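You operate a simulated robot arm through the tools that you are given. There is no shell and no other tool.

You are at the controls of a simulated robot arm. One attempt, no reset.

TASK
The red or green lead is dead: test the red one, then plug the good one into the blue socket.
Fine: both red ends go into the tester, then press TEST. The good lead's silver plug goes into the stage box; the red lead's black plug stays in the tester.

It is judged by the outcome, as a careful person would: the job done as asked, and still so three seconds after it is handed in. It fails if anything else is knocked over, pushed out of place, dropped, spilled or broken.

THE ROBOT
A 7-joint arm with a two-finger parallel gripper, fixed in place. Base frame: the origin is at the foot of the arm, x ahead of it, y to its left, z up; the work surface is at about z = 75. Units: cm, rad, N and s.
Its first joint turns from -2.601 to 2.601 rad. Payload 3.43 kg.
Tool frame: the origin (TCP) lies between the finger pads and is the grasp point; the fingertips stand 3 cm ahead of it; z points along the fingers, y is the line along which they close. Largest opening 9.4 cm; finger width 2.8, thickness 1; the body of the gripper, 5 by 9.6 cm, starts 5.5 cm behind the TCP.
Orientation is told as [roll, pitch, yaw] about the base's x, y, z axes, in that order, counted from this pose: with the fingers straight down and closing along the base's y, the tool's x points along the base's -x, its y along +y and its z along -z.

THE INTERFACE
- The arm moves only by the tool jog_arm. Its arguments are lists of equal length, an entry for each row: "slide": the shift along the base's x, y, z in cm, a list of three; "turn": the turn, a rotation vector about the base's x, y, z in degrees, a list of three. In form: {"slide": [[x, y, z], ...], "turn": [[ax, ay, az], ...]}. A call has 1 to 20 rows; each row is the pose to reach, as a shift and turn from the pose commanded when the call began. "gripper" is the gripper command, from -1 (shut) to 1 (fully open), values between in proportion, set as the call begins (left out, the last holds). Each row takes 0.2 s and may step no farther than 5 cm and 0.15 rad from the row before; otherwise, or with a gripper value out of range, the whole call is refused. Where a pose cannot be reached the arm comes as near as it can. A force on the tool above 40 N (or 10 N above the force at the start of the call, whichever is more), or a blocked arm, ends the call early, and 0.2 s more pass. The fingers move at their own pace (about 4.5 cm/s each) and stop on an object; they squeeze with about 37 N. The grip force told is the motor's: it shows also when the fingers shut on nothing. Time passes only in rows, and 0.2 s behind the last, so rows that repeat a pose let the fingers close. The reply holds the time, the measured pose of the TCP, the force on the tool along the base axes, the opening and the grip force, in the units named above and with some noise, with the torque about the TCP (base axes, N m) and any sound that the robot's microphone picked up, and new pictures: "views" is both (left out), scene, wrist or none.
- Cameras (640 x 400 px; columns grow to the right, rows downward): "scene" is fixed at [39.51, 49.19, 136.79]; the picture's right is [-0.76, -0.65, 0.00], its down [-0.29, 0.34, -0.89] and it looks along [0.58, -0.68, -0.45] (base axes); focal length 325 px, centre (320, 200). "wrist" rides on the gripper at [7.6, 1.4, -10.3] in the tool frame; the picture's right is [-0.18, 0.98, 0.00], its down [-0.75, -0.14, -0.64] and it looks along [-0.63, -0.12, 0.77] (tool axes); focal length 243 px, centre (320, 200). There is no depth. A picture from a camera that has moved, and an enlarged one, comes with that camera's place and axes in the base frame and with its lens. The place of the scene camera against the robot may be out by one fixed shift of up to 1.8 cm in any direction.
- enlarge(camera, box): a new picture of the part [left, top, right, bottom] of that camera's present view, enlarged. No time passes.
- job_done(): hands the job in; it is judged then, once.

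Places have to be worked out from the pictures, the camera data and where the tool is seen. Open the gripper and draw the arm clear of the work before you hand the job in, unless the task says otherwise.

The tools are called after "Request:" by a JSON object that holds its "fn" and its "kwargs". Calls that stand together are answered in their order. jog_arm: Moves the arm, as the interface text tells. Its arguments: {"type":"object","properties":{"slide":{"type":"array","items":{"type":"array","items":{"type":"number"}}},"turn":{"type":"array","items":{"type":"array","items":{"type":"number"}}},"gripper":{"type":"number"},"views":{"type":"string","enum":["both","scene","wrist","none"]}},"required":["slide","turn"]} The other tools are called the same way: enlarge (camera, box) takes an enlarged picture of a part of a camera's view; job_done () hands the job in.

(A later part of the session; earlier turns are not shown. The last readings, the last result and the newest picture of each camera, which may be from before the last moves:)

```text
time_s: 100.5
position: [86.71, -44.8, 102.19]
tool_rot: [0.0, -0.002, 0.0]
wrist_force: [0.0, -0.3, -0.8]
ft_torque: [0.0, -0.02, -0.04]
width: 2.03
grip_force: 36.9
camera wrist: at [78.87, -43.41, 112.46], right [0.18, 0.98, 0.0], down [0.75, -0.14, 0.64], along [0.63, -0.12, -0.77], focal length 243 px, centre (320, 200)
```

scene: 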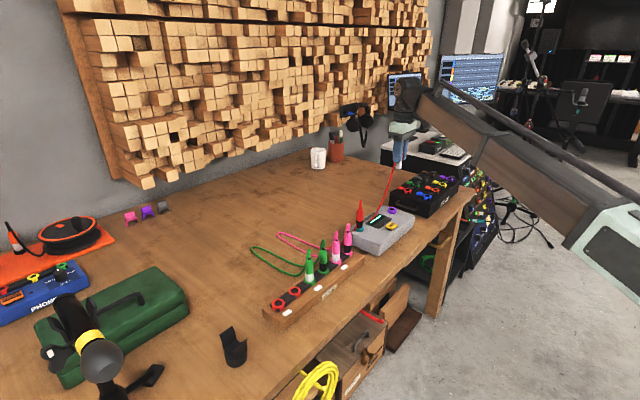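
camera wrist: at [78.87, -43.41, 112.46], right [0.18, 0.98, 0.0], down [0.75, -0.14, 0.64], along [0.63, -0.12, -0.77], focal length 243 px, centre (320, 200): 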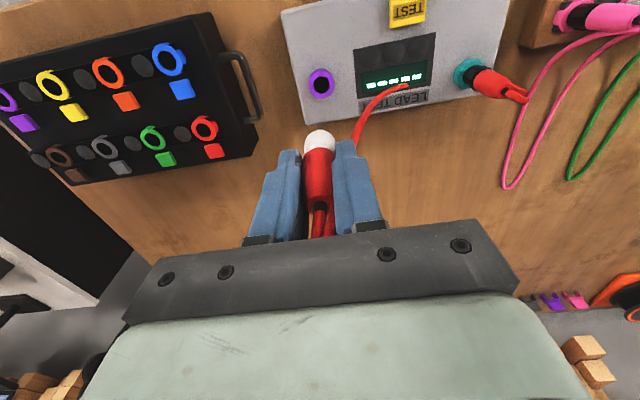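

No retention force, as in the rack. I carry the silver plug back over the rack to the empty hole at y≈6.5 to park it.

Request:
{"fn": "jog_arm", "kwargs": {"slide": [[1.5, 4.5, 0.5], [3, 9, 1], [4.5, 13.3, 1], [5, 18, 1], [5.2, 22.7, 1], [5, 27.4, 1], [4.2, 32, 1], [3, 36.6, 1], [1.8, 41.1, 1], [0.3, 45.5, 1], [-1.2, 49.5, 1], [-1.3, 51.3, -2]], "turn": [[0, 0, 0], [0, 0, 0], [0, 0, 0], [0, 0, 0], [0, 0, 0], [0, 0, 0], [0, 0, 0], [0, 0, 0], [0, 0, 0], [0, 0, 0], [0, 0, 0], [0, 0, 0]], "views": "both"}}

Request:
{"fn": "enlarge", "kwargs": {"camera": "wrist", "box": [270, 60, 370, 160]}}

Request:
{"fn": "enlarge", "kwargs": {"camera": "scene", "box": [230, 170, 430, 310]}}

```text
time_s: 103.1
position: [85.36, 6.6, 100.47]
tool_rot: [-0.002, -0.003, 0.001]
wrist_force: [0.3, 0.8, -0.9]
ft_torque: [0.0, 0.02, -0.03]
width: 2.07
grip_force: 37.0
camera wrist: at [77.62, 8.03, 110.54], right [0.18, 0.98, 0.0], down [0.75, -0.14, 0.64], along [0.63, -0.12, -0.76], focal length 243 px, centre (320, 200)
```

scene: 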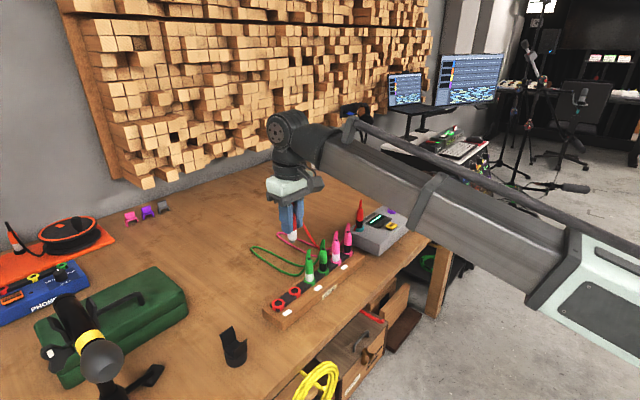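
wrist: 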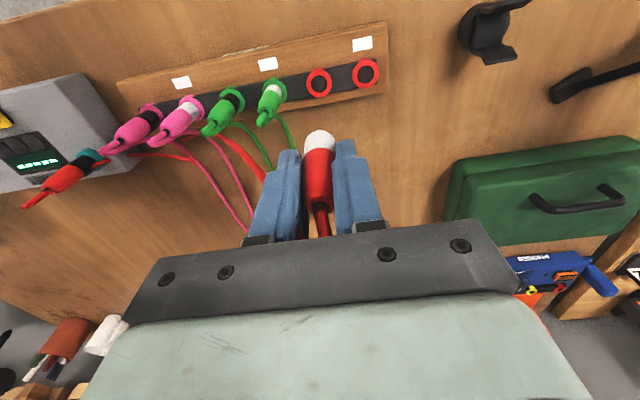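

```text
4.00 times, centred on (320, 110) of wrist
camera zoom: at [77.62, 8.03, 110.54], right [0.18, 0.98, 0.0], down [0.75, -0.14, 0.64], along [0.63, -0.12, -0.76], focal length 970 px, centre (320, 560)
```

zoom: 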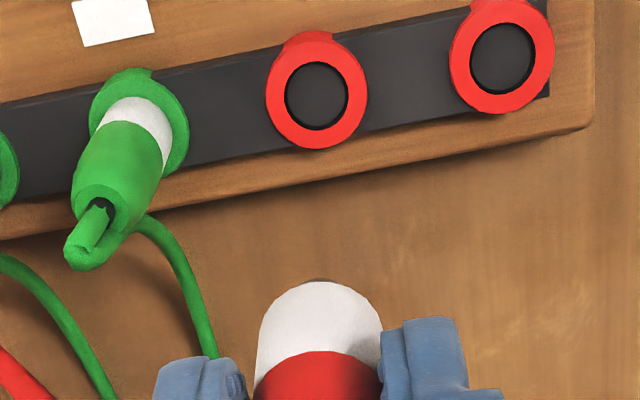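

```text
2.86 times, centred on (330, 240) of scene
camera zoom: at [39.51, 49.19, 136.79], right [-0.76, -0.65, 0.0], down [-0.29, 0.34, -0.89], along [0.58, -0.68, -0.45], focal length 928 px, centre (291, 86)
```

zoom: 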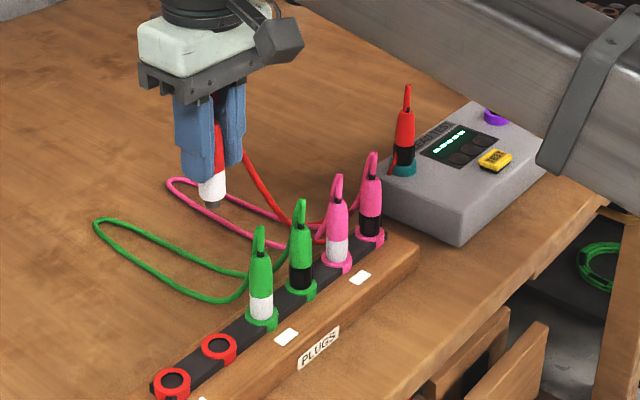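

The empty rack hole is at (85.35, 6.5). I lower to just above it and compare tip and hole.

Request:
{"fn": "jog_arm", "kwargs": {"slide": [[0, -0.05, -4], [0, -0.05, -8], [0, -0.05, -11], [0, -0.05, -13.2]], "turn": [[0, 0, 0], [0, 0, 0], [0, 0, 0], [0, 0, 0]], "views": "wrist"}}

Request:
{"fn": "enlarge", "kwargs": {"camera": "wrist", "box": [280, 90, 370, 190]}}

Request:
{"fn": "enlarge", "kwargs": {"camera": "scene", "box": [265, 240, 325, 310]}}

```text
time_s: 104.1
position: [85.57, 6.48, 87.03]
tool_rot: [0.001, -0.004, 0.0]
wrist_force: [-0.2, 0.2, -0.2]
ft_torque: [-0.02, -0.01, 0.02]
width: 2.03
grip_force: 37.0
camera wrist: at [77.83, 7.92, 97.24], right [0.18, 0.98, 0.0], down [0.75, -0.14, 0.64], along [0.63, -0.12, -0.76], focal length 243 px, centre (320, 200)
```

wrist: 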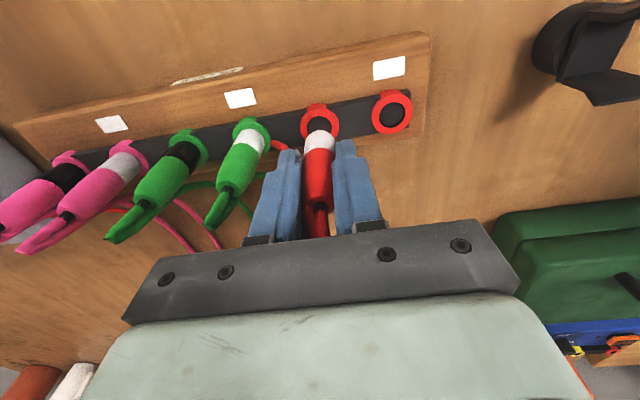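

```text
4.00 times, centred on (325, 140) of wrist
camera zoom: at [77.83, 7.92, 97.24], right [0.18, 0.98, 0.0], down [0.75, -0.14, 0.64], along [0.63, -0.12, -0.76], focal length 970 px, centre (300, 440)
```

zoom: 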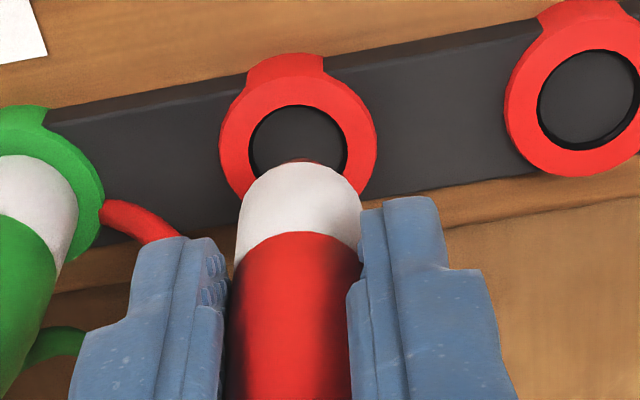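

```text
5.71 times, centred on (295, 275) of scene
camera zoom: at [39.51, 49.19, 136.79], right [-0.76, -0.65, 0.0], down [-0.29, 0.34, -0.89], along [0.58, -0.68, -0.45], focal length 1856 px, centre (463, -229)
```

zoom: 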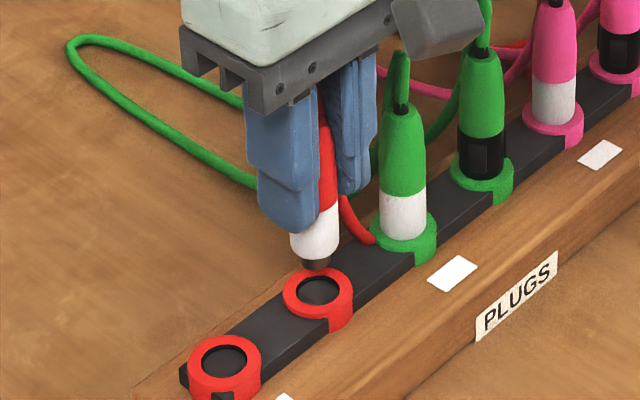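

The tip appears ~0.3 cm too far +x of the rack hole. I shift and re-check.

Request:
{"fn": "jog_arm", "kwargs": {"slide": [[-0.15, -0.03, 0], [-0.3, -0.05, 0], [-0.3, -0.05, 0]], "turn": [[0, 0, 0], [0, 0, 0], [0, 0, 0]], "views": "none"}}

Request:
{"fn": "enlarge", "kwargs": {"camera": "wrist", "box": [290, 100, 350, 160]}}

Request:
{"fn": "enlarge", "kwargs": {"camera": "scene", "box": [280, 275, 310, 300]}}

```text
time_s: 104.9
position: [85.4, 6.37, 87.08]
tool_rot: [0.0, -0.004, -0.001]
wrist_force: [-0.2, -0.1, 0.5]
ft_torque: [-0.01, -0.01, 0.01]
width: 2.06
grip_force: 37.2
```

```text
6.67 times, centred on (320, 130) of wrist
camera zoom: at [77.53, 7.85, 97.24], right [0.18, 0.98, 0.0], down [0.75, -0.14, 0.64], along [0.63, -0.12, -0.76], focal length 1618 px, centre (320, 667)
```

zoom: 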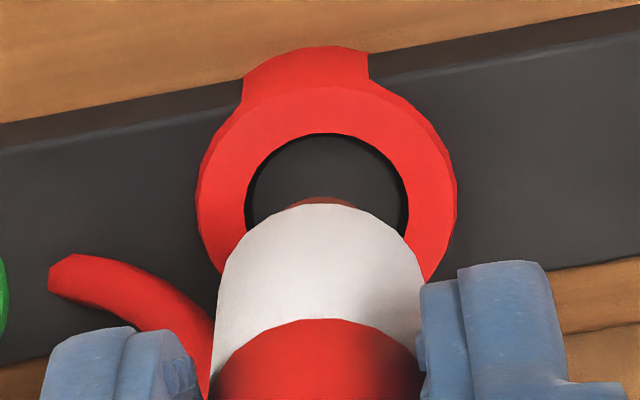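

```text
16.00 times, centred on (295, 288) of scene
camera zoom: at [39.51, 49.19, 136.79], right [-0.76, -0.65, 0.0], down [-0.29, 0.34, -0.89], along [0.58, -0.68, -0.45], focal length 5198 px, centre (720, -1200)
```

zoom: 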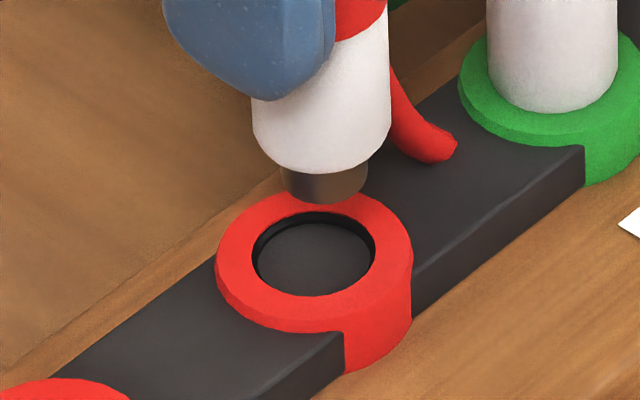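

The tip is nearly over the hole; a last nudge of about (+0.1, +0.08) and I lower gently, watching where it stops.

Request:
{"fn": "jog_arm", "kwargs": {"slide": [[0.1, 0.08, 0], [0.1, 0.08, -0.5], [0.1, 0.08, -1.0], [0.1, 0.08, -1.4], [0.1, 0.08, -1.7], [0.1, 0.08, -1.9]], "turn": [[0, 0, 0], [0, 0, 0], [0, 0, 0], [0, 0, 0], [0, 0, 0], [0, 0, 0]], "views": "none"}}

Request:
{"fn": "enlarge", "kwargs": {"camera": "scene", "box": [280, 270, 310, 300]}}

Request:
{"fn": "enlarge", "kwargs": {"camera": "wrist", "box": [290, 100, 350, 160]}}

```text
time_s: 106.3
position: [85.4, 6.37, 85.24]
tool_rot: [0.0, -0.005, 0.0]
wrist_force: [0.5, -0.2, -0.5]
ft_torque: [0.03, 0.02, 0.0]
width: 2.04
grip_force: 37.0
```

```text
13.33 times, centred on (295, 285) of scene
camera zoom: at [39.51, 49.19, 136.79], right [-0.76, -0.65, 0.0], down [-0.29, 0.34, -0.89], along [0.58, -0.68, -0.45], focal length 4332 px, centre (653, -933)
```

zoom: 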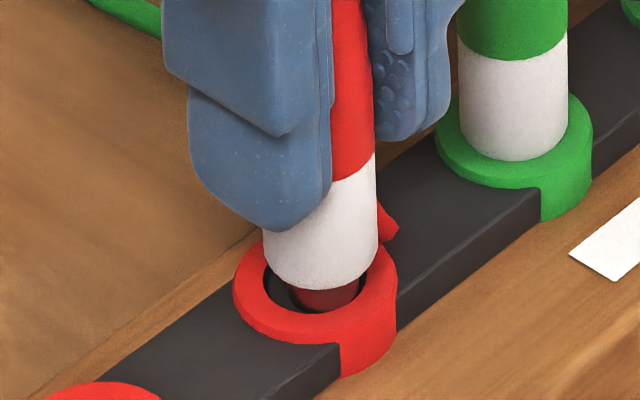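

```text
6.67 times, centred on (320, 130) of wrist
camera zoom: at [77.56, 7.93, 95.4], right [0.18, 0.98, 0.0], down [0.75, -0.14, 0.64], along [0.63, -0.12, -0.76], focal length 1618 px, centre (320, 667)
```

zoom: 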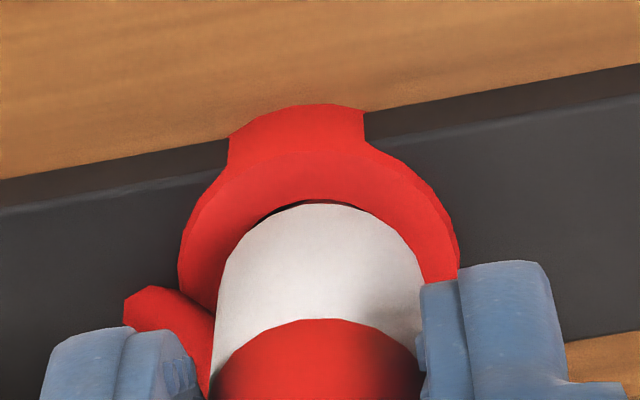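

The tip is inside the ring with no force yet and the band still ~0.5 cm above the rim. I continue down in small steps.

Request:
{"fn": "jog_arm", "kwargs": {"slide": [[0, 0, -0.2], [0, 0, -0.35], [0, 0, -0.5], [0, 0, -0.6]], "turn": [[0, 0, 0], [0, 0, 0], [0, 0, 0], [0, 0, 0]], "views": "none"}}

Request:
{"fn": "enlarge", "kwargs": {"camera": "scene", "box": [280, 270, 310, 300]}}

Request:
{"fn": "enlarge", "kwargs": {"camera": "wrist", "box": [290, 100, 350, 160]}}

```text
time_s: 107.3
position: [85.5, 6.53, 84.65]
tool_rot: [0.0, -0.005, 0.001]
wrist_force: [5.4, 1.0, 2.8]
ft_torque: [0.03, -0.3, 0.0]
width: 2.03
grip_force: 37.4
```

```text
13.33 times, centred on (295, 285) of scene
camera zoom: at [39.51, 49.19, 136.79], right [-0.76, -0.65, 0.0], down [-0.29, 0.34, -0.89], along [0.58, -0.68, -0.45], focal length 4332 px, centre (653, -933)
```

zoom: 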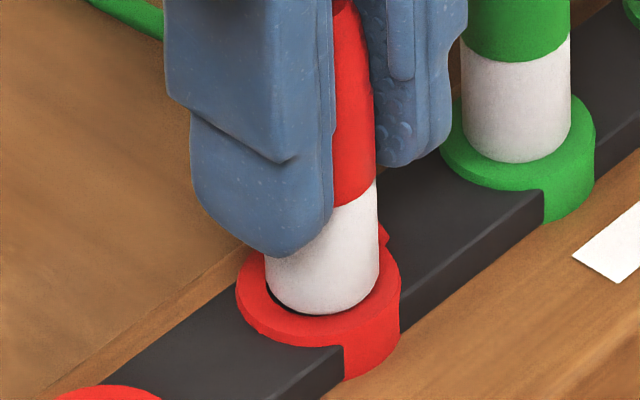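

```text
6.67 times, centred on (320, 130) of wrist
camera zoom: at [77.57, 7.91, 94.77], right [0.18, 0.98, 0.0], down [0.75, -0.14, 0.64], along [0.63, -0.12, -0.76], focal length 1618 px, centre (320, 667)
```

zoom: 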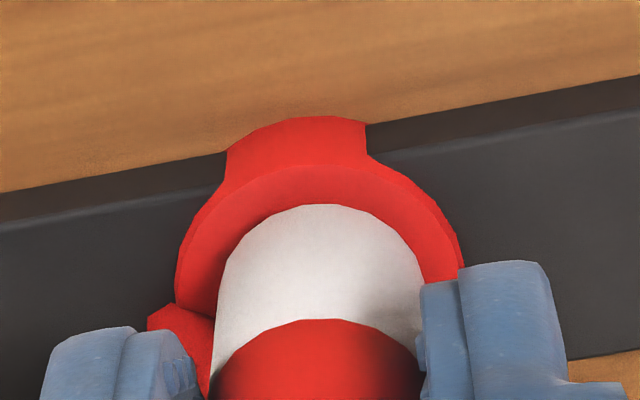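

There is a 5 N sideways force (plug against the −x wall), so I ease +x to unload it before releasing; the rack must not be pushed.

Request:
{"fn": "jog_arm", "kwargs": {"slide": [[0.08, 0.02, 0.1], [0.15, 0.04, 0.1], [0.15, 0.04, 0]], "turn": [[0, 0, 0], [0, 0, 0], [0, 0, 0]], "views": "none"}}

Request:
{"fn": "enlarge", "kwargs": {"camera": "scene", "box": [280, 270, 310, 300]}}

Request:
{"fn": "enlarge", "kwargs": {"camera": "wrist", "box": [290, 100, 350, 160]}}

```text
time_s: 108.1
position: [85.47, 6.47, 84.58]
tool_rot: [0.001, -0.003, 0.0]
wrist_force: [-0.9, -0.2, -1.6]
ft_torque: [0.01, 0.01, 0.02]
width: 2.04
grip_force: 36.4
```

```text
13.33 times, centred on (295, 285) of scene
camera zoom: at [39.51, 49.19, 136.79], right [-0.76, -0.65, 0.0], down [-0.29, 0.34, -0.89], along [0.58, -0.68, -0.45], focal length 4332 px, centre (653, -933)
```

zoom: 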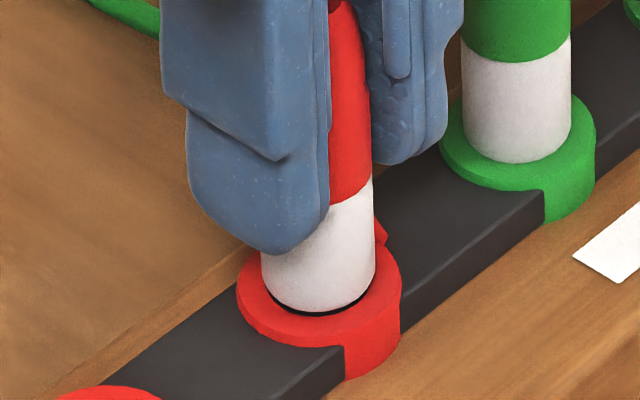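

```text
6.67 times, centred on (320, 130) of wrist
camera zoom: at [77.69, 7.9, 94.76], right [0.18, 0.98, 0.0], down [0.75, -0.14, 0.64], along [0.63, -0.12, -0.77], focal length 1618 px, centre (320, 667)
```

zoom: 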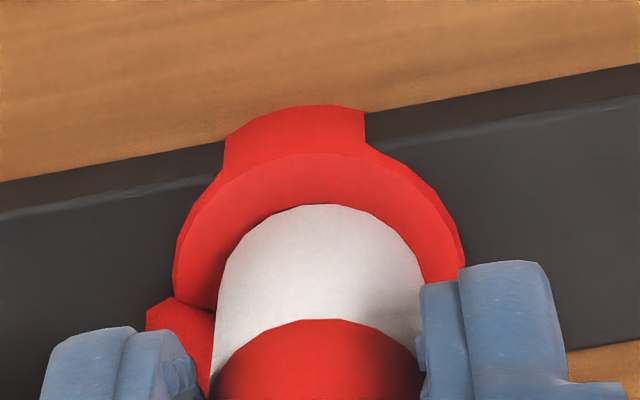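

Forces are near zero now. I lower a little more until light contact.

Request:
{"fn": "jog_arm", "kwargs": {"slide": [[0, 0, -0.1], [0, 0, -0.2], [0, 0, -0.3]], "turn": [[0, 0, 0], [0, 0, 0], [0, 0, 0]], "views": "none"}}

Request:
{"fn": "enlarge", "kwargs": {"camera": "scene", "box": [280, 270, 310, 300]}}

```text
time_s: 108.9
position: [85.52, 6.3, 84.34]
tool_rot: [-0.001, -0.004, 0.001]
wrist_force: [0.6, 1.6, 9.2]
ft_torque: [0.07, 0.0, -0.03]
width: 2.03
grip_force: 36.8
```

```text
13.33 times, centred on (295, 285) of scene
camera zoom: at [39.51, 49.19, 136.79], right [-0.76, -0.65, 0.0], down [-0.29, 0.34, -0.89], along [0.58, -0.68, -0.45], focal length 4332 px, centre (653, -933)
```

zoom: 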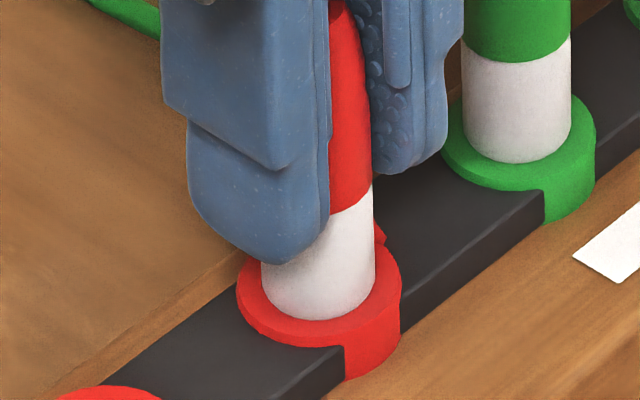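

The silver plug now rests in the rack hole exactly as its green neighbour does. I release and rise, then go for the black plug in teal.

Request:
{"fn": "jog_arm", "kwargs": {"slide": [[0, 0, 0.12], [0, 0, 0.12], [0, 0, 0.12], [0, 0, 0.12]], "turn": [[0, 0, 0], [0, 0, 0], [0, 0, 0], [0, 0, 0]], "gripper": 0.0, "views": "none"}}

Request:
{"fn": "jog_arm", "kwargs": {"slide": [[0, 0, 2], [0, 0, 5], [0, 0, 9], [0.3, -2, 13], [0.8, -6.5, 15], [1.3, -11, 15.5], [1.9, -15.6, 15.5], [2.4, -20.2, 15.5], [2.9, -24.8, 15.5], [3.3, -29.3, 14.5], [3.5, -33.4, 12]], "turn": [[0, 0, 0], [0, 0, 0], [0, 0, 0], [0, 0, 0], [0, 0, 0], [0, 0, 0], [0, 0, 0], [0, 0, 0], [0, 0, 0], [0, 0, 0], [0, 0, 0]], "views": "both"}}

Request:
{"fn": "enlarge", "kwargs": {"camera": "scene", "box": [230, 170, 430, 310]}}

Request:
{"fn": "enlarge", "kwargs": {"camera": "wrist", "box": [270, 60, 370, 160]}}

```text
time_s: 109.9
position: [85.45, 6.32, 84.45]
tool_rot: [-0.001, -0.003, 0.0]
wrist_force: [-0.5, -0.1, -0.5]
ft_torque: [0.02, 0.02, 0.01]
width: 4.66
grip_force: 0.0
```

```text
time_s: 112.3
position: [88.99, -27.14, 96.4]
tool_rot: [-0.004, -0.005, -0.001]
wrist_force: [-0.1, 0.2, 0.3]
ft_torque: [0.03, 0.01, 0.01]
width: 4.7
grip_force: 0.1
camera wrist: at [81.14, -25.61, 106.64], right [0.18, 0.98, 0.0], down [0.75, -0.14, 0.64], along [0.63, -0.12, -0.76], focal length 243 px, centre (320, 200)
```

scene: 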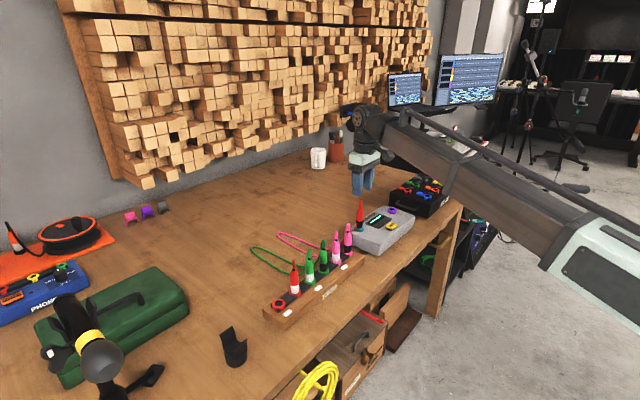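
wrist: 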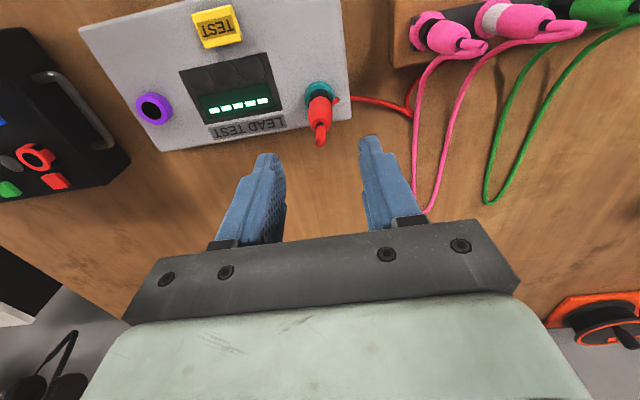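

```text
2.86 times, centred on (330, 240) of scene
camera zoom: at [39.51, 49.19, 136.79], right [-0.76, -0.65, 0.0], down [-0.29, 0.34, -0.89], along [0.58, -0.68, -0.45], focal length 928 px, centre (291, 86)
```

zoom: 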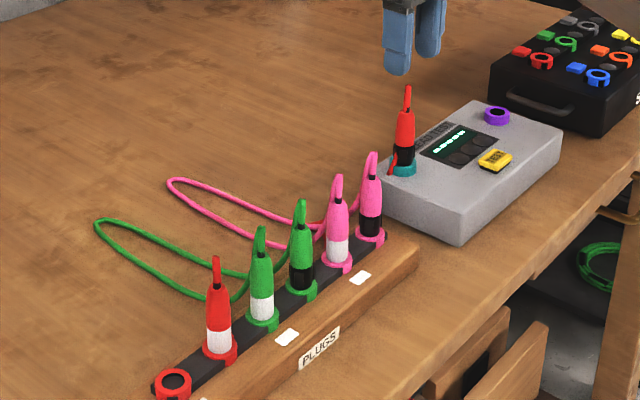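

```text
4.00 times, centred on (320, 110) of wrist
camera zoom: at [81.14, -25.61, 106.64], right [0.18, 0.98, 0.0], down [0.75, -0.14, 0.64], along [0.63, -0.12, -0.76], focal length 970 px, centre (320, 560)
```

zoom: 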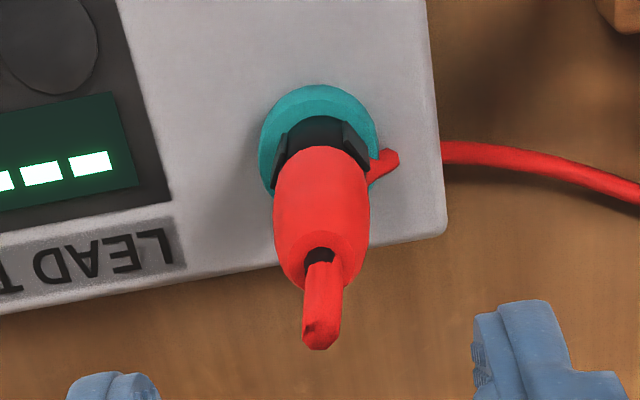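

The silver plug is parked in the rack. I descend on the black plug in teal, grip and lift it.

Request:
{"fn": "jog_arm", "kwargs": {"slide": [[0.05, 0, -3.0], [0.1, 0, -6.0], [0.1, 0, -8.5], [0.1, 0, -9.6]], "turn": [[0, 0, 0], [0, 0, 0], [0, 0, 0], [0, 0, 0]], "views": "none"}}

Request:
{"fn": "jog_arm", "kwargs": {"slide": [[0, 0, 0], [0, 0, 0], [0, 0, 0], [0, 0, 0]], "turn": [[0, 0, 0], [0, 0, 0], [0, 0, 0], [0, 0, 0]], "gripper": -1, "views": "none"}}

Request:
{"fn": "jog_arm", "kwargs": {"slide": [[0, 0, 0.4], [0, 0, 1.0], [0, 0, 2.0], [0, 0, 4.0], [0, 0, 7.5], [0, 0, 11.5], [0, 0, 15.0]], "turn": [[0, 0, 0], [0, 0, 0], [0, 0, 0], [0, 0, 0], [0, 0, 0], [0, 0, 0], [0, 0, 0]], "views": "both"}}

```text
time_s: 113.3
position: [89.0, -27.07, 86.64]
tool_rot: [-0.001, -0.002, 0.0]
wrist_force: [0.0, -0.6, -0.6]
ft_torque: [0.01, 0.0, -0.02]
width: 4.71
grip_force: 0.0
```

```text
time_s: 114.3
position: [89.03, -27.01, 86.66]
tool_rot: [0.001, -0.003, 0.0]
wrist_force: [-0.6, 0.1, -0.2]
ft_torque: [0.01, 0.02, -0.01]
width: 2.05
grip_force: 37.7
```

```text
time_s: 115.9
position: [89.05, -27.03, 101.89]
tool_rot: [-0.002, -0.002, 0.0]
wrist_force: [-0.1, 0.3, -0.3]
ft_torque: [0.0, 0.0, 0.02]
width: 2.03
grip_force: 37.2
camera wrist: at [81.24, -25.56, 112.12], right [0.18, 0.98, 0.0], down [0.75, -0.14, 0.64], along [0.63, -0.12, -0.76], focal length 243 px, centre (320, 200)
```

scene: 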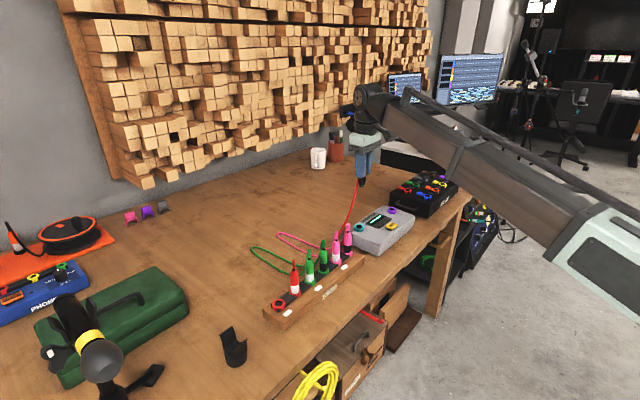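
wrist: 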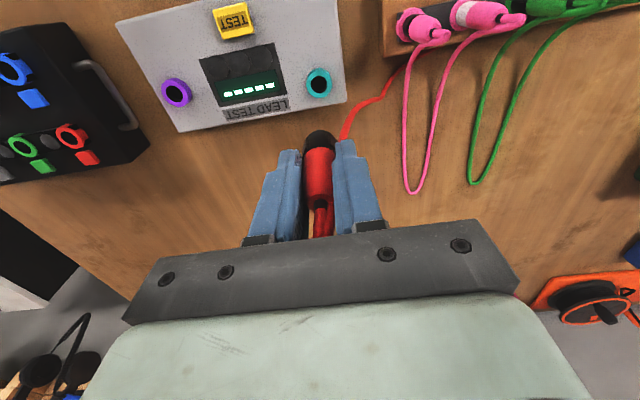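

I carry the black plug to above the purple socket and lower it to just above the rim.

Request:
{"fn": "jog_arm", "kwargs": {"slide": [[-0.5, -4.5, 0], [-1.1, -9.2, 0], [-1.7, -13.8, 0], [-2.2, -17.7, 0], [-2.15, -17.75, -4], [-2.1, -17.75, -8], [-2.1, -17.75, -10.5], [-2.1, -17.75, -12.5]], "turn": [[0, 0, 0], [0, 0, 0], [0, 0, 0], [0, 0, 0], [0, 0, 0], [0, 0, 0], [0, 0, 0], [0, 0, 0]], "views": "both"}}

Request:
{"fn": "enlarge", "kwargs": {"camera": "wrist", "box": [290, 100, 350, 160]}}

Request:
{"fn": "enlarge", "kwargs": {"camera": "scene", "box": [380, 190, 410, 215]}}

```text
time_s: 117.7
position: [86.75, -44.44, 89.37]
tool_rot: [-0.001, -0.005, -0.001]
wrist_force: [-0.7, 0.5, -1.2]
ft_torque: [0.01, 0.0, -0.01]
width: 2.04
grip_force: 36.8
camera wrist: at [79.01, -43.11, 99.5], right [0.18, 0.98, 0.0], down [0.75, -0.14, 0.64], along [0.63, -0.12, -0.76], focal length 243 px, centre (320, 200)
```

scene: 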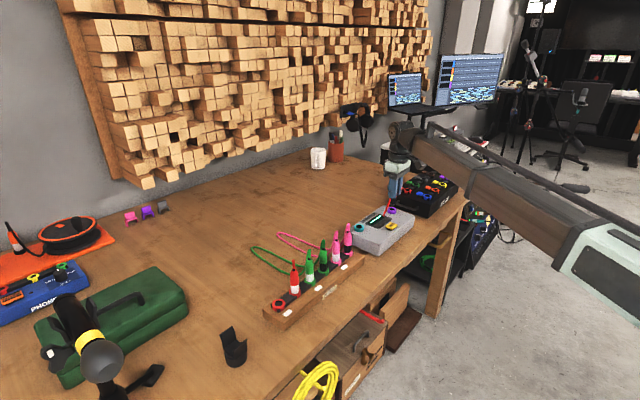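
wrist: 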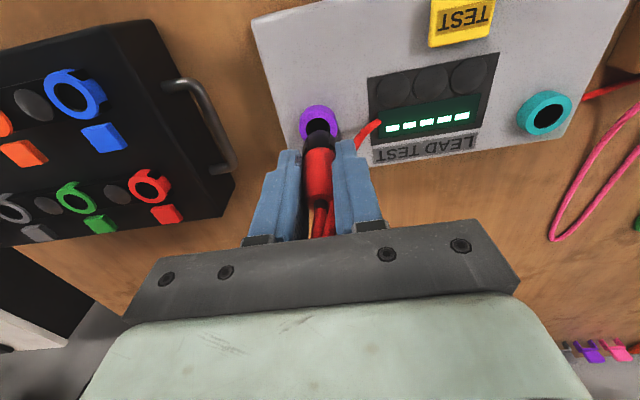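

```text
6.67 times, centred on (320, 130) of wrist
camera zoom: at [79.01, -43.11, 99.5], right [0.18, 0.98, 0.0], down [0.75, -0.14, 0.64], along [0.63, -0.12, -0.76], focal length 1618 px, centre (320, 667)
```

zoom: 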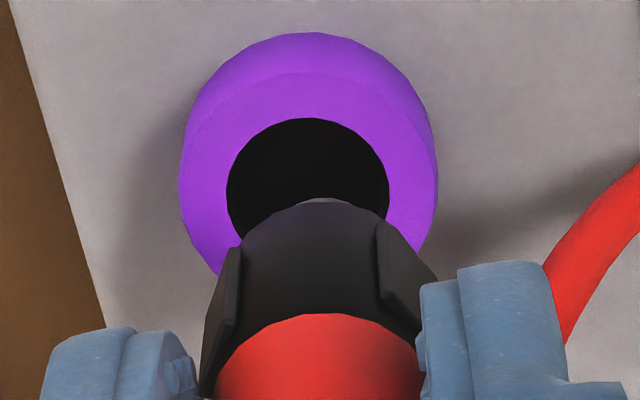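

```text
16.00 times, centred on (395, 202) of scene
camera zoom: at [39.51, 49.19, 136.79], right [-0.76, -0.65, 0.0], down [-0.29, 0.34, -0.89], along [0.58, -0.68, -0.45], focal length 5198 px, centre (-880, 160)
```

zoom: 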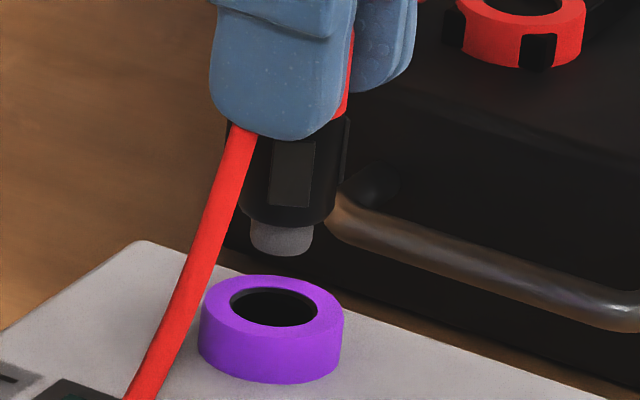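

I correct by (+0.14, −0.2) and lower the black plug into purple slowly.

Request:
{"fn": "jog_arm", "kwargs": {"slide": [[0.07, -0.1, 0], [0.14, -0.2, 0], [0.14, -0.2, -0.5], [0.14, -0.2, -1.0], [0.14, -0.2, -1.4], [0.14, -0.2, -1.8], [0.14, -0.2, -2.1], [0.14, -0.2, -2.3]], "turn": [[0, 0, 0], [0, 0, 0], [0, 0, 0], [0, 0, 0], [0, 0, 0], [0, 0, 0], [0, 0, 0], [0, 0, 0]], "views": "none"}}

Request:
{"fn": "enlarge", "kwargs": {"camera": "wrist", "box": [290, 100, 350, 160]}}

Request:
{"fn": "enlarge", "kwargs": {"camera": "scene", "box": [380, 195, 410, 220]}}

```text
time_s: 119.5
position: [87.02, -44.88, 86.97]
tool_rot: [0.0, -0.001, 0.0]
wrist_force: [0.3, 0.2, -0.5]
ft_torque: [0.02, 0.0, -0.04]
width: 2.04
grip_force: 36.7
```

```text
6.67 times, centred on (320, 130) of wrist
camera zoom: at [79.3, -43.35, 97.15], right [0.18, 0.98, 0.0], down [0.75, -0.14, 0.64], along [0.63, -0.12, -0.77], focal length 1618 px, centre (320, 667)
```

zoom: 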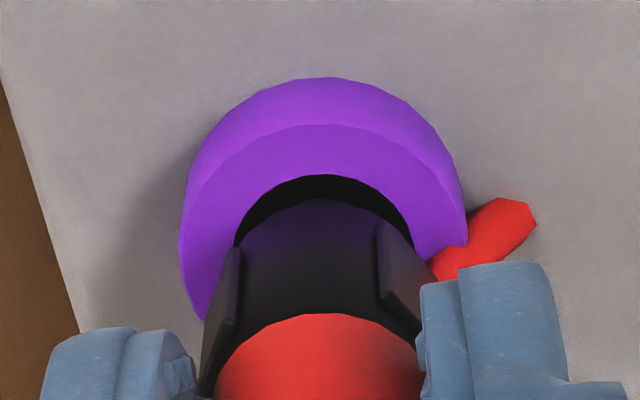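

```text
16.00 times, centred on (395, 208) of scene
camera zoom: at [39.51, 49.19, 136.79], right [-0.76, -0.65, 0.0], down [-0.29, 0.34, -0.89], along [0.58, -0.68, -0.45], focal length 5198 px, centre (-880, 80)
```

zoom: 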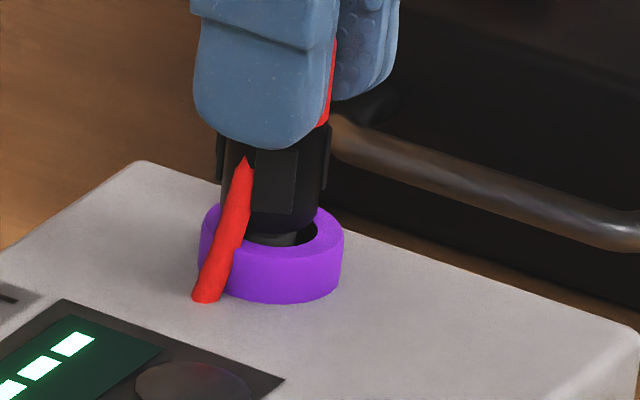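

The tip is in, but the plug has drifted ~0.15 cm too far +x. I shift back −0.15 and lower to contact.

Request:
{"fn": "jog_arm", "kwargs": {"slide": [[-0.08, 0, 0], [-0.17, 0, 0], [-0.17, 0, -0.15], [-0.17, 0, -0.3], [-0.17, 0, -0.45], [-0.17, 0, -0.55]], "turn": [[0, 0, 0], [0, 0, 0], [0, 0, 0], [0, 0, 0], [0, 0, 0], [0, 0, 0]], "views": "none"}}

Request:
{"fn": "enlarge", "kwargs": {"camera": "wrist", "box": [290, 100, 350, 160]}}

Request:
{"fn": "enlarge", "kwargs": {"camera": "scene", "box": [380, 195, 410, 220]}}

```text
time_s: 120.9
position: [86.98, -44.87, 86.62]
tool_rot: [-0.002, -0.005, 0.001]
wrist_force: [-0.6, 0.5, 27.0]
ft_torque: [0.02, -0.03, 0.04]
width: 2.05
grip_force: 37.4
```

```text
6.67 times, centred on (320, 130) of wrist
camera zoom: at [79.09, -43.36, 96.82], right [0.18, 0.98, 0.0], down [0.75, -0.14, 0.65], along [0.63, -0.12, -0.76], focal length 1618 px, centre (320, 667)
```

zoom: 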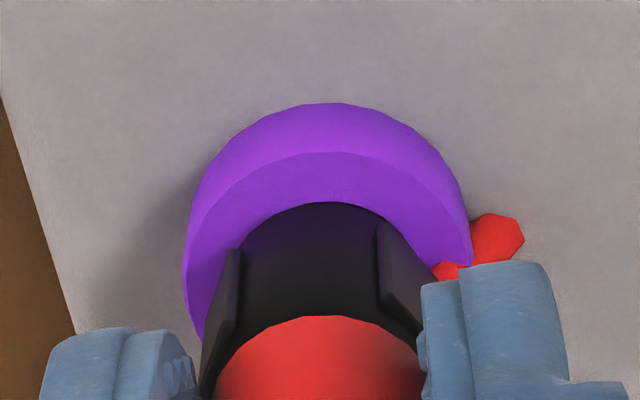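

```text
16.00 times, centred on (395, 208) of scene
camera zoom: at [39.51, 49.19, 136.79], right [-0.76, -0.65, 0.0], down [-0.29, 0.34, -0.89], along [0.58, -0.68, -0.45], focal length 5198 px, centre (-880, 80)
```

zoom: 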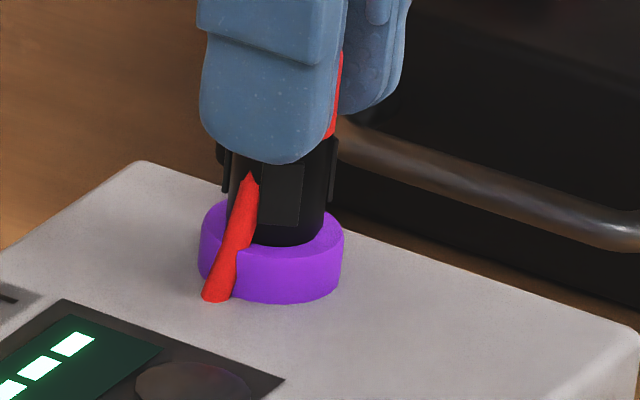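

The black plug is seated in purple (27 N vertical, almost no side force). I release, rise, and head for the silver plug in the rack.

Request:
{"fn": "jog_arm", "kwargs": {"slide": [[0, 0, 0.15], [0, 0, 0.15], [0, 0, 0.15], [0, 0, 0.15]], "turn": [[0, 0, 0], [0, 0, 0], [0, 0, 0], [0, 0, 0]], "gripper": 0.0, "views": "none"}}

Request:
{"fn": "jog_arm", "kwargs": {"slide": [[0, 0, 2], [0, 0, 5], [0, 0, 9], [0.2, 3, 13], [0.3, 7.5, 15], [0.2, 12.2, 15], [0, 16.9, 15], [-0.2, 21.6, 15], [-0.4, 26.3, 15], [-0.6, 31, 15], [-0.8, 35.7, 15], [-1.0, 40.4, 15], [-1.2, 45, 15], [-1.4, 49, 12.5], [-1.5, 51.3, 9]], "turn": [[0, 0, 0], [0, 0, 0], [0, 0, 0], [0, 0, 0], [0, 0, 0], [0, 0, 0], [0, 0, 0], [0, 0, 0], [0, 0, 0], [0, 0, 0], [0, 0, 0], [0, 0, 0], [0, 0, 0], [0, 0, 0], [0, 0, 0]], "views": "both"}}

Request:
{"fn": "enlarge", "kwargs": {"camera": "scene", "box": [230, 170, 430, 310]}}

Request:
{"fn": "enlarge", "kwargs": {"camera": "wrist", "box": [270, 60, 370, 160]}}

```text
time_s: 121.9
position: [86.92, -44.9, 86.57]
tool_rot: [0.0, -0.003, 0.0]
wrist_force: [0.4, -0.1, -0.6]
ft_torque: [0.01, -0.04, -0.01]
width: 4.68
grip_force: 0.0
```

```text
time_s: 125.1
position: [85.61, 6.57, 95.79]
tool_rot: [-0.001, -0.004, -0.001]
wrist_force: [0.0, -0.3, 0.1]
ft_torque: [0.02, 0.0, -0.01]
width: 4.7
grip_force: 0.1
camera wrist: at [77.84, 7.99, 105.89], right [0.18, 0.98, 0.0], down [0.75, -0.14, 0.64], along [0.63, -0.12, -0.76], focal length 243 px, centre (320, 200)
```

scene: 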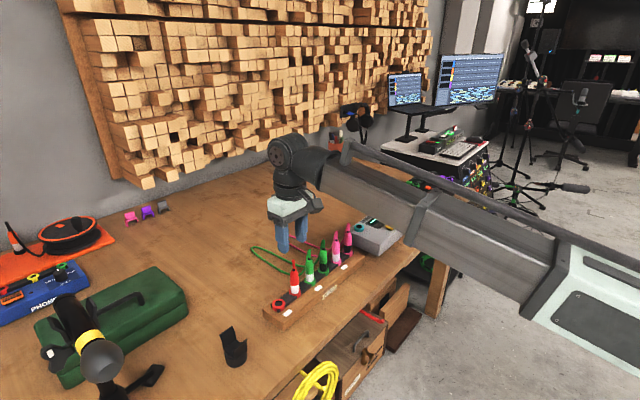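
wrist: 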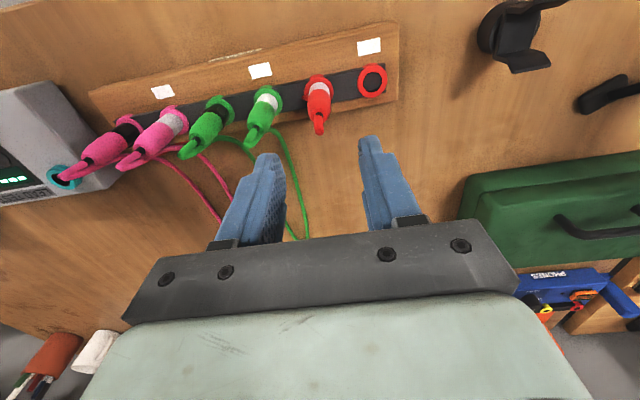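

```text
2.86 times, centred on (330, 240) of scene
camera zoom: at [39.51, 49.19, 136.79], right [-0.76, -0.65, 0.0], down [-0.29, 0.34, -0.89], along [0.58, -0.68, -0.45], focal length 928 px, centre (291, 86)
```

zoom: 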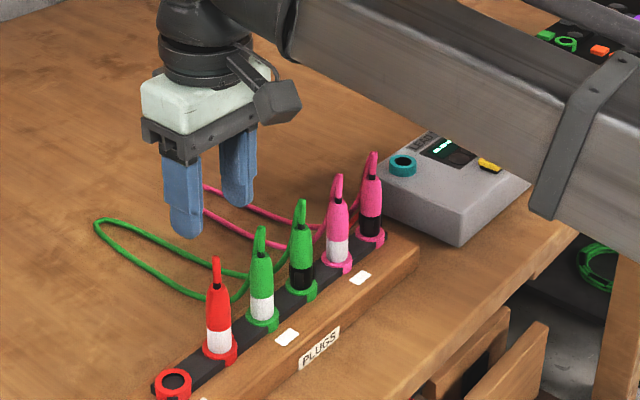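

```text
4.00 times, centred on (320, 110) of wrist
camera zoom: at [77.84, 7.99, 105.89], right [0.18, 0.98, 0.0], down [0.75, -0.14, 0.64], along [0.63, -0.12, -0.76], focal length 970 px, centre (320, 560)
```

zoom: 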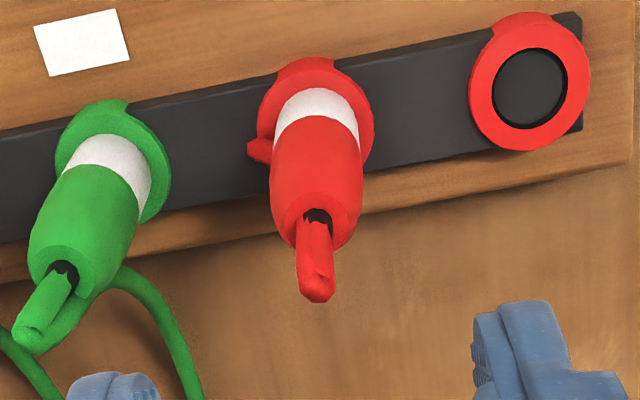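

I descend on the silver plug, grip it and lift it out.

Request:
{"fn": "jog_arm", "kwargs": {"slide": [[-0.1, -0.12, -3.0], [-0.1, -0.12, -6.0], [-0.1, -0.12, -9.0], [-0.1, -0.12, -11.2]], "turn": [[0, 0, 0], [0, 0, 0], [0, 0, 0], [0, 0, 0]], "views": "none"}}

Request:
{"fn": "jog_arm", "kwargs": {"slide": [[0, 0, 0], [0, 0, 0], [0, 0, 0], [0, 0, 0]], "turn": [[0, 0, 0], [0, 0, 0], [0, 0, 0], [0, 0, 0]], "gripper": -1, "views": "none"}}

Request:
{"fn": "jog_arm", "kwargs": {"slide": [[0, 0, 0.4], [0, 0, 1.0], [0, 0, 2.0], [0, 0, 4.0], [0, 0, 7.5], [0, 0, 11.5], [0, 0, 15.5]], "turn": [[0, 0, 0], [0, 0, 0], [0, 0, 0], [0, 0, 0], [0, 0, 0], [0, 0, 0], [0, 0, 0]], "views": "both"}}

```text
time_s: 126.1
position: [85.5, 6.5, 84.46]
tool_rot: [0.001, -0.003, 0.001]
wrist_force: [0.0, 0.1, -0.3]
ft_torque: [0.01, 0.01, -0.02]
width: 4.72
grip_force: 0.0
```

```text
time_s: 127.1
position: [85.48, 6.33, 84.46]
tool_rot: [-0.001, -0.004, 0.0]
wrist_force: [-0.6, 0.5, -0.3]
ft_torque: [-0.01, 0.0, -0.01]
width: 2.04
grip_force: 37.3
```

```text
time_s: 128.7
position: [85.48, 6.3, 99.88]
tool_rot: [0.0, -0.003, -0.001]
wrist_force: [-0.2, -0.5, -0.5]
ft_torque: [0.01, -0.02, -0.04]
width: 2.01
grip_force: 36.7
camera wrist: at [77.74, 7.64, 110.13], right [0.18, 0.98, 0.0], down [0.75, -0.14, 0.64], along [0.63, -0.12, -0.76], focal length 243 px, centre (320, 200)
```

scene: 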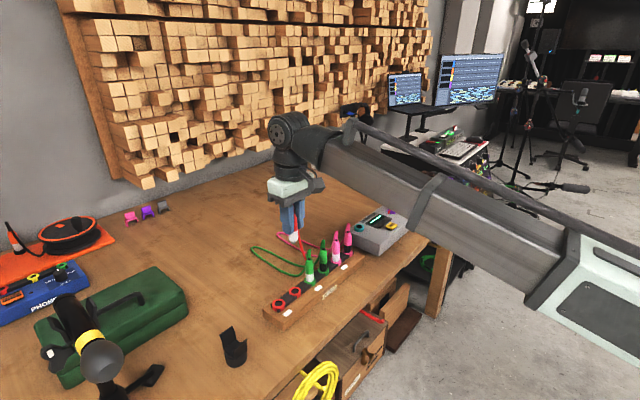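
wrist: 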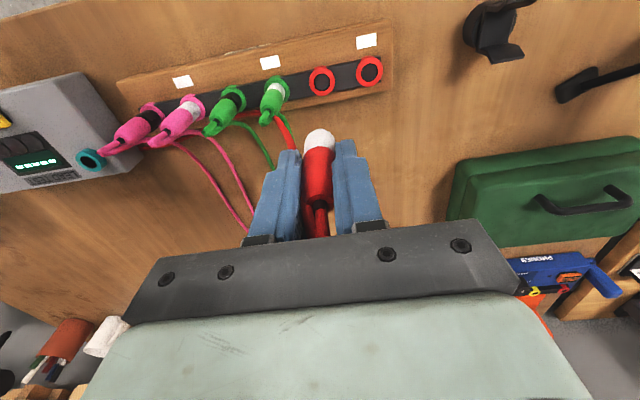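

I carry it to above the teal socket and lower to just above the rim.

Request:
{"fn": "jog_arm", "kwargs": {"slide": [[2, -2, 1.5], [4.5, -5.5, 2], [6, -10, 2], [6.5, -14.6, 2], [6.3, -19.3, 2], [5.5, -24, 2], [4.5, -28.5, 2], [3.7, -32.5, 2], [3.45, -33.5, -1], [3.45, -33.5, -5], [3.45, -33.5, -8.5], [3.45, -33.5, -10.5]], "turn": [[0, 0, 0], [0, 0, 0], [0, 0, 0], [0, 0, 0], [0, 0, 0], [0, 0, 0], [0, 0, 0], [0, 0, 0], [0, 0, 0], [0, 0, 0], [0, 0, 0], [0, 0, 0]], "views": "both"}}

Request:
{"fn": "enlarge", "kwargs": {"camera": "wrist", "box": [290, 100, 350, 160]}}

Request:
{"fn": "enlarge", "kwargs": {"camera": "scene", "box": [345, 210, 375, 235]}}

```text
time_s: 131.3
position: [88.48, -27.08, 89.24]
tool_rot: [0.0, -0.003, -0.001]
wrist_force: [-0.5, 0.4, -0.2]
ft_torque: [0.01, 0.03, 0.01]
width: 2.04
grip_force: 37.2
camera wrist: at [80.78, -25.62, 99.51], right [0.18, 0.98, 0.0], down [0.75, -0.14, 0.64], along [0.63, -0.12, -0.77], focal length 243 px, centre (320, 200)
```

scene: 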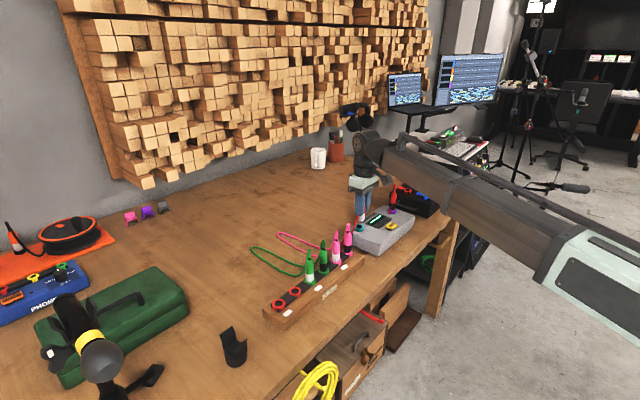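
wrist: 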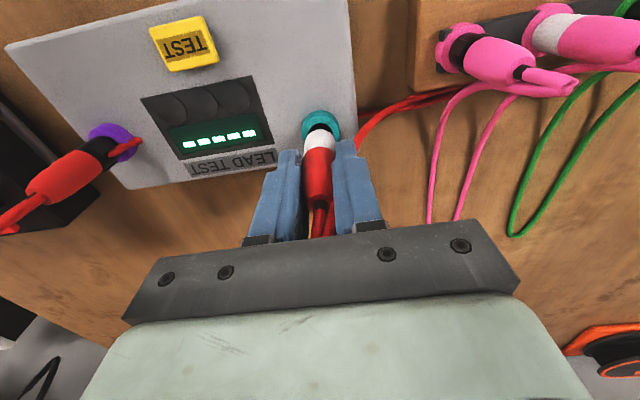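

```text
6.67 times, centred on (320, 130) of wrist
camera zoom: at [80.78, -25.62, 99.51], right [0.18, 0.98, 0.0], down [0.75, -0.14, 0.64], along [0.63, -0.12, -0.77], focal length 1618 px, centre (320, 667)
```

zoom: 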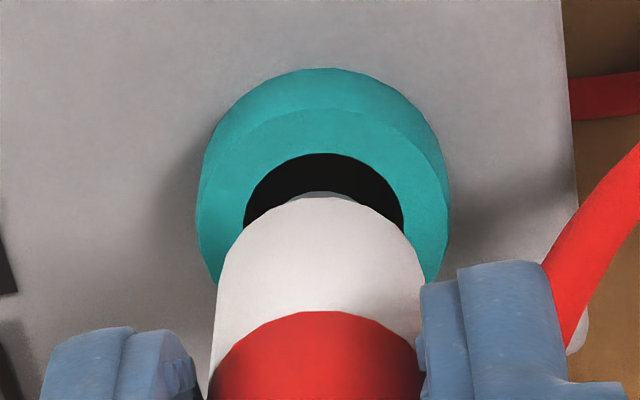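

```text
16.00 times, centred on (360, 222) of scene
camera zoom: at [39.51, 49.19, 136.79], right [-0.76, -0.65, 0.0], down [-0.29, 0.34, -0.89], along [0.58, -0.68, -0.45], focal length 5198 px, centre (-320, -160)
```

zoom: 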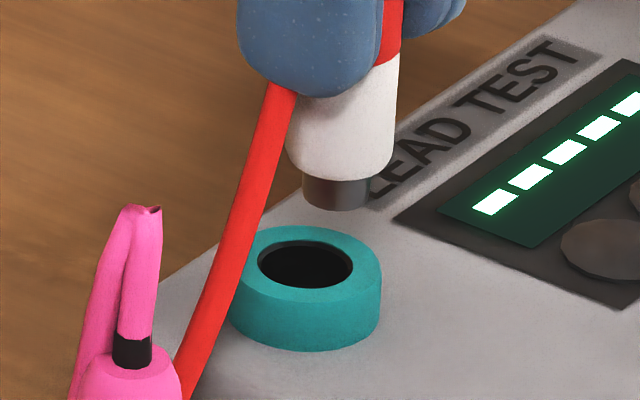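

The tip is about 0.6 cm short in x of the teal hole. I shift +0.6 and re-check.

Request:
{"fn": "jog_arm", "kwargs": {"slide": [[0.3, 0, 0], [0.6, 0, 0], [0.6, 0, 0]], "turn": [[0, 0, 0], [0, 0, 0], [0, 0, 0]], "views": "none"}}

Request:
{"fn": "enlarge", "kwargs": {"camera": "wrist", "box": [290, 100, 350, 160]}}

Request:
{"fn": "enlarge", "kwargs": {"camera": "scene", "box": [345, 210, 375, 235]}}

```text
time_s: 132.1
position: [89.37, -27.23, 89.43]
tool_rot: [0.0, -0.002, 0.0]
wrist_force: [-0.5, 0.4, -0.3]
ft_torque: [0.0, 0.0, 0.0]
width: 2.03
grip_force: 36.5
```

```text
6.67 times, centred on (320, 130) of wrist
camera zoom: at [81.51, -25.68, 99.63], right [0.18, 0.98, 0.0], down [0.75, -0.14, 0.64], along [0.63, -0.12, -0.76], focal length 1618 px, centre (320, 667)
```

zoom: 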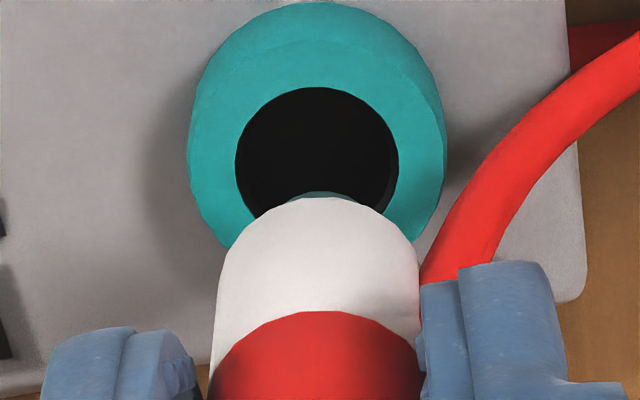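

```text
16.00 times, centred on (360, 222) of scene
camera zoom: at [39.51, 49.19, 136.79], right [-0.76, -0.65, 0.0], down [-0.29, 0.34, -0.89], along [0.58, -0.68, -0.45], focal length 5198 px, centre (-320, -160)
```

zoom: 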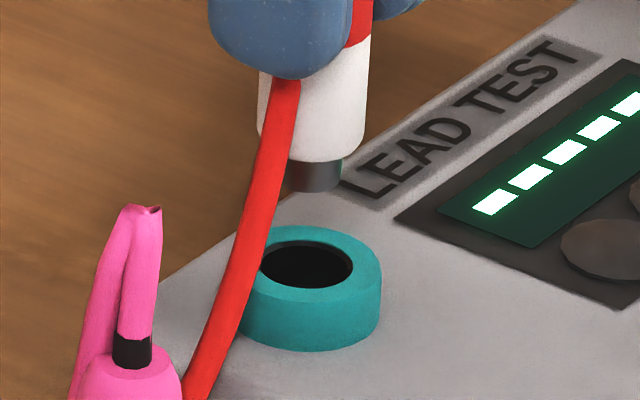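

Slightly overshot; I shift back −0.1 and lower the tip into the hole, then check.

Request:
{"fn": "jog_arm", "kwargs": {"slide": [[-0.1, 0.03, 0], [-0.1, 0.03, -0.5], [-0.1, 0.03, -1.0], [-0.1, 0.03, -1.5], [-0.1, 0.03, -1.9], [-0.1, 0.03, -2.2]], "turn": [[0, 0, 0], [0, 0, 0], [0, 0, 0], [0, 0, 0], [0, 0, 0], [0, 0, 0]], "views": "none"}}

Request:
{"fn": "enlarge", "kwargs": {"camera": "wrist", "box": [290, 100, 350, 160]}}

Request:
{"fn": "enlarge", "kwargs": {"camera": "scene", "box": [345, 210, 375, 235]}}

```text
time_s: 133.5
position: [89.31, -27.26, 87.03]
tool_rot: [-0.001, -0.004, 0.002]
wrist_force: [0.2, 0.1, -0.3]
ft_torque: [0.0, 0.02, -0.02]
width: 2.04
grip_force: 36.8
```

```text
6.67 times, centred on (320, 130) of wrist
camera zoom: at [81.47, -25.63, 97.29], right [0.18, 0.98, 0.0], down [0.75, -0.14, 0.64], along [0.63, -0.12, -0.76], focal length 1618 px, centre (320, 667)
```

zoom: 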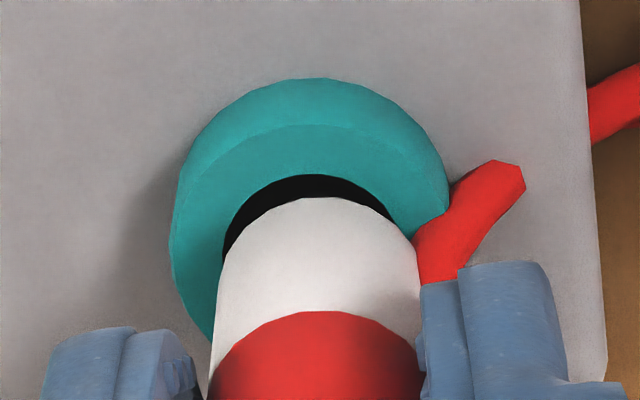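

```text
16.00 times, centred on (360, 222) of scene
camera zoom: at [39.51, 49.19, 136.79], right [-0.76, -0.65, 0.0], down [-0.29, 0.34, -0.89], along [0.58, -0.68, -0.45], focal length 5198 px, centre (-320, -160)
```

zoom: 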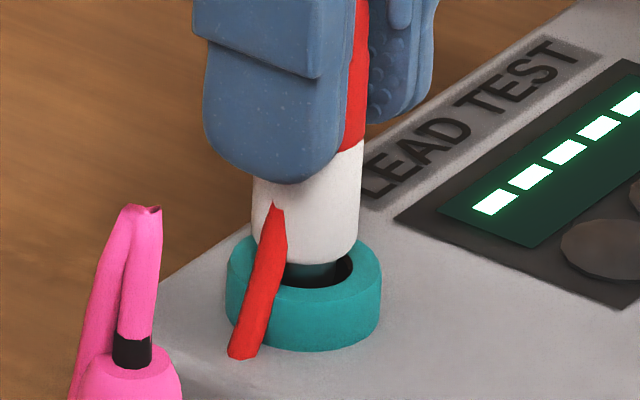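

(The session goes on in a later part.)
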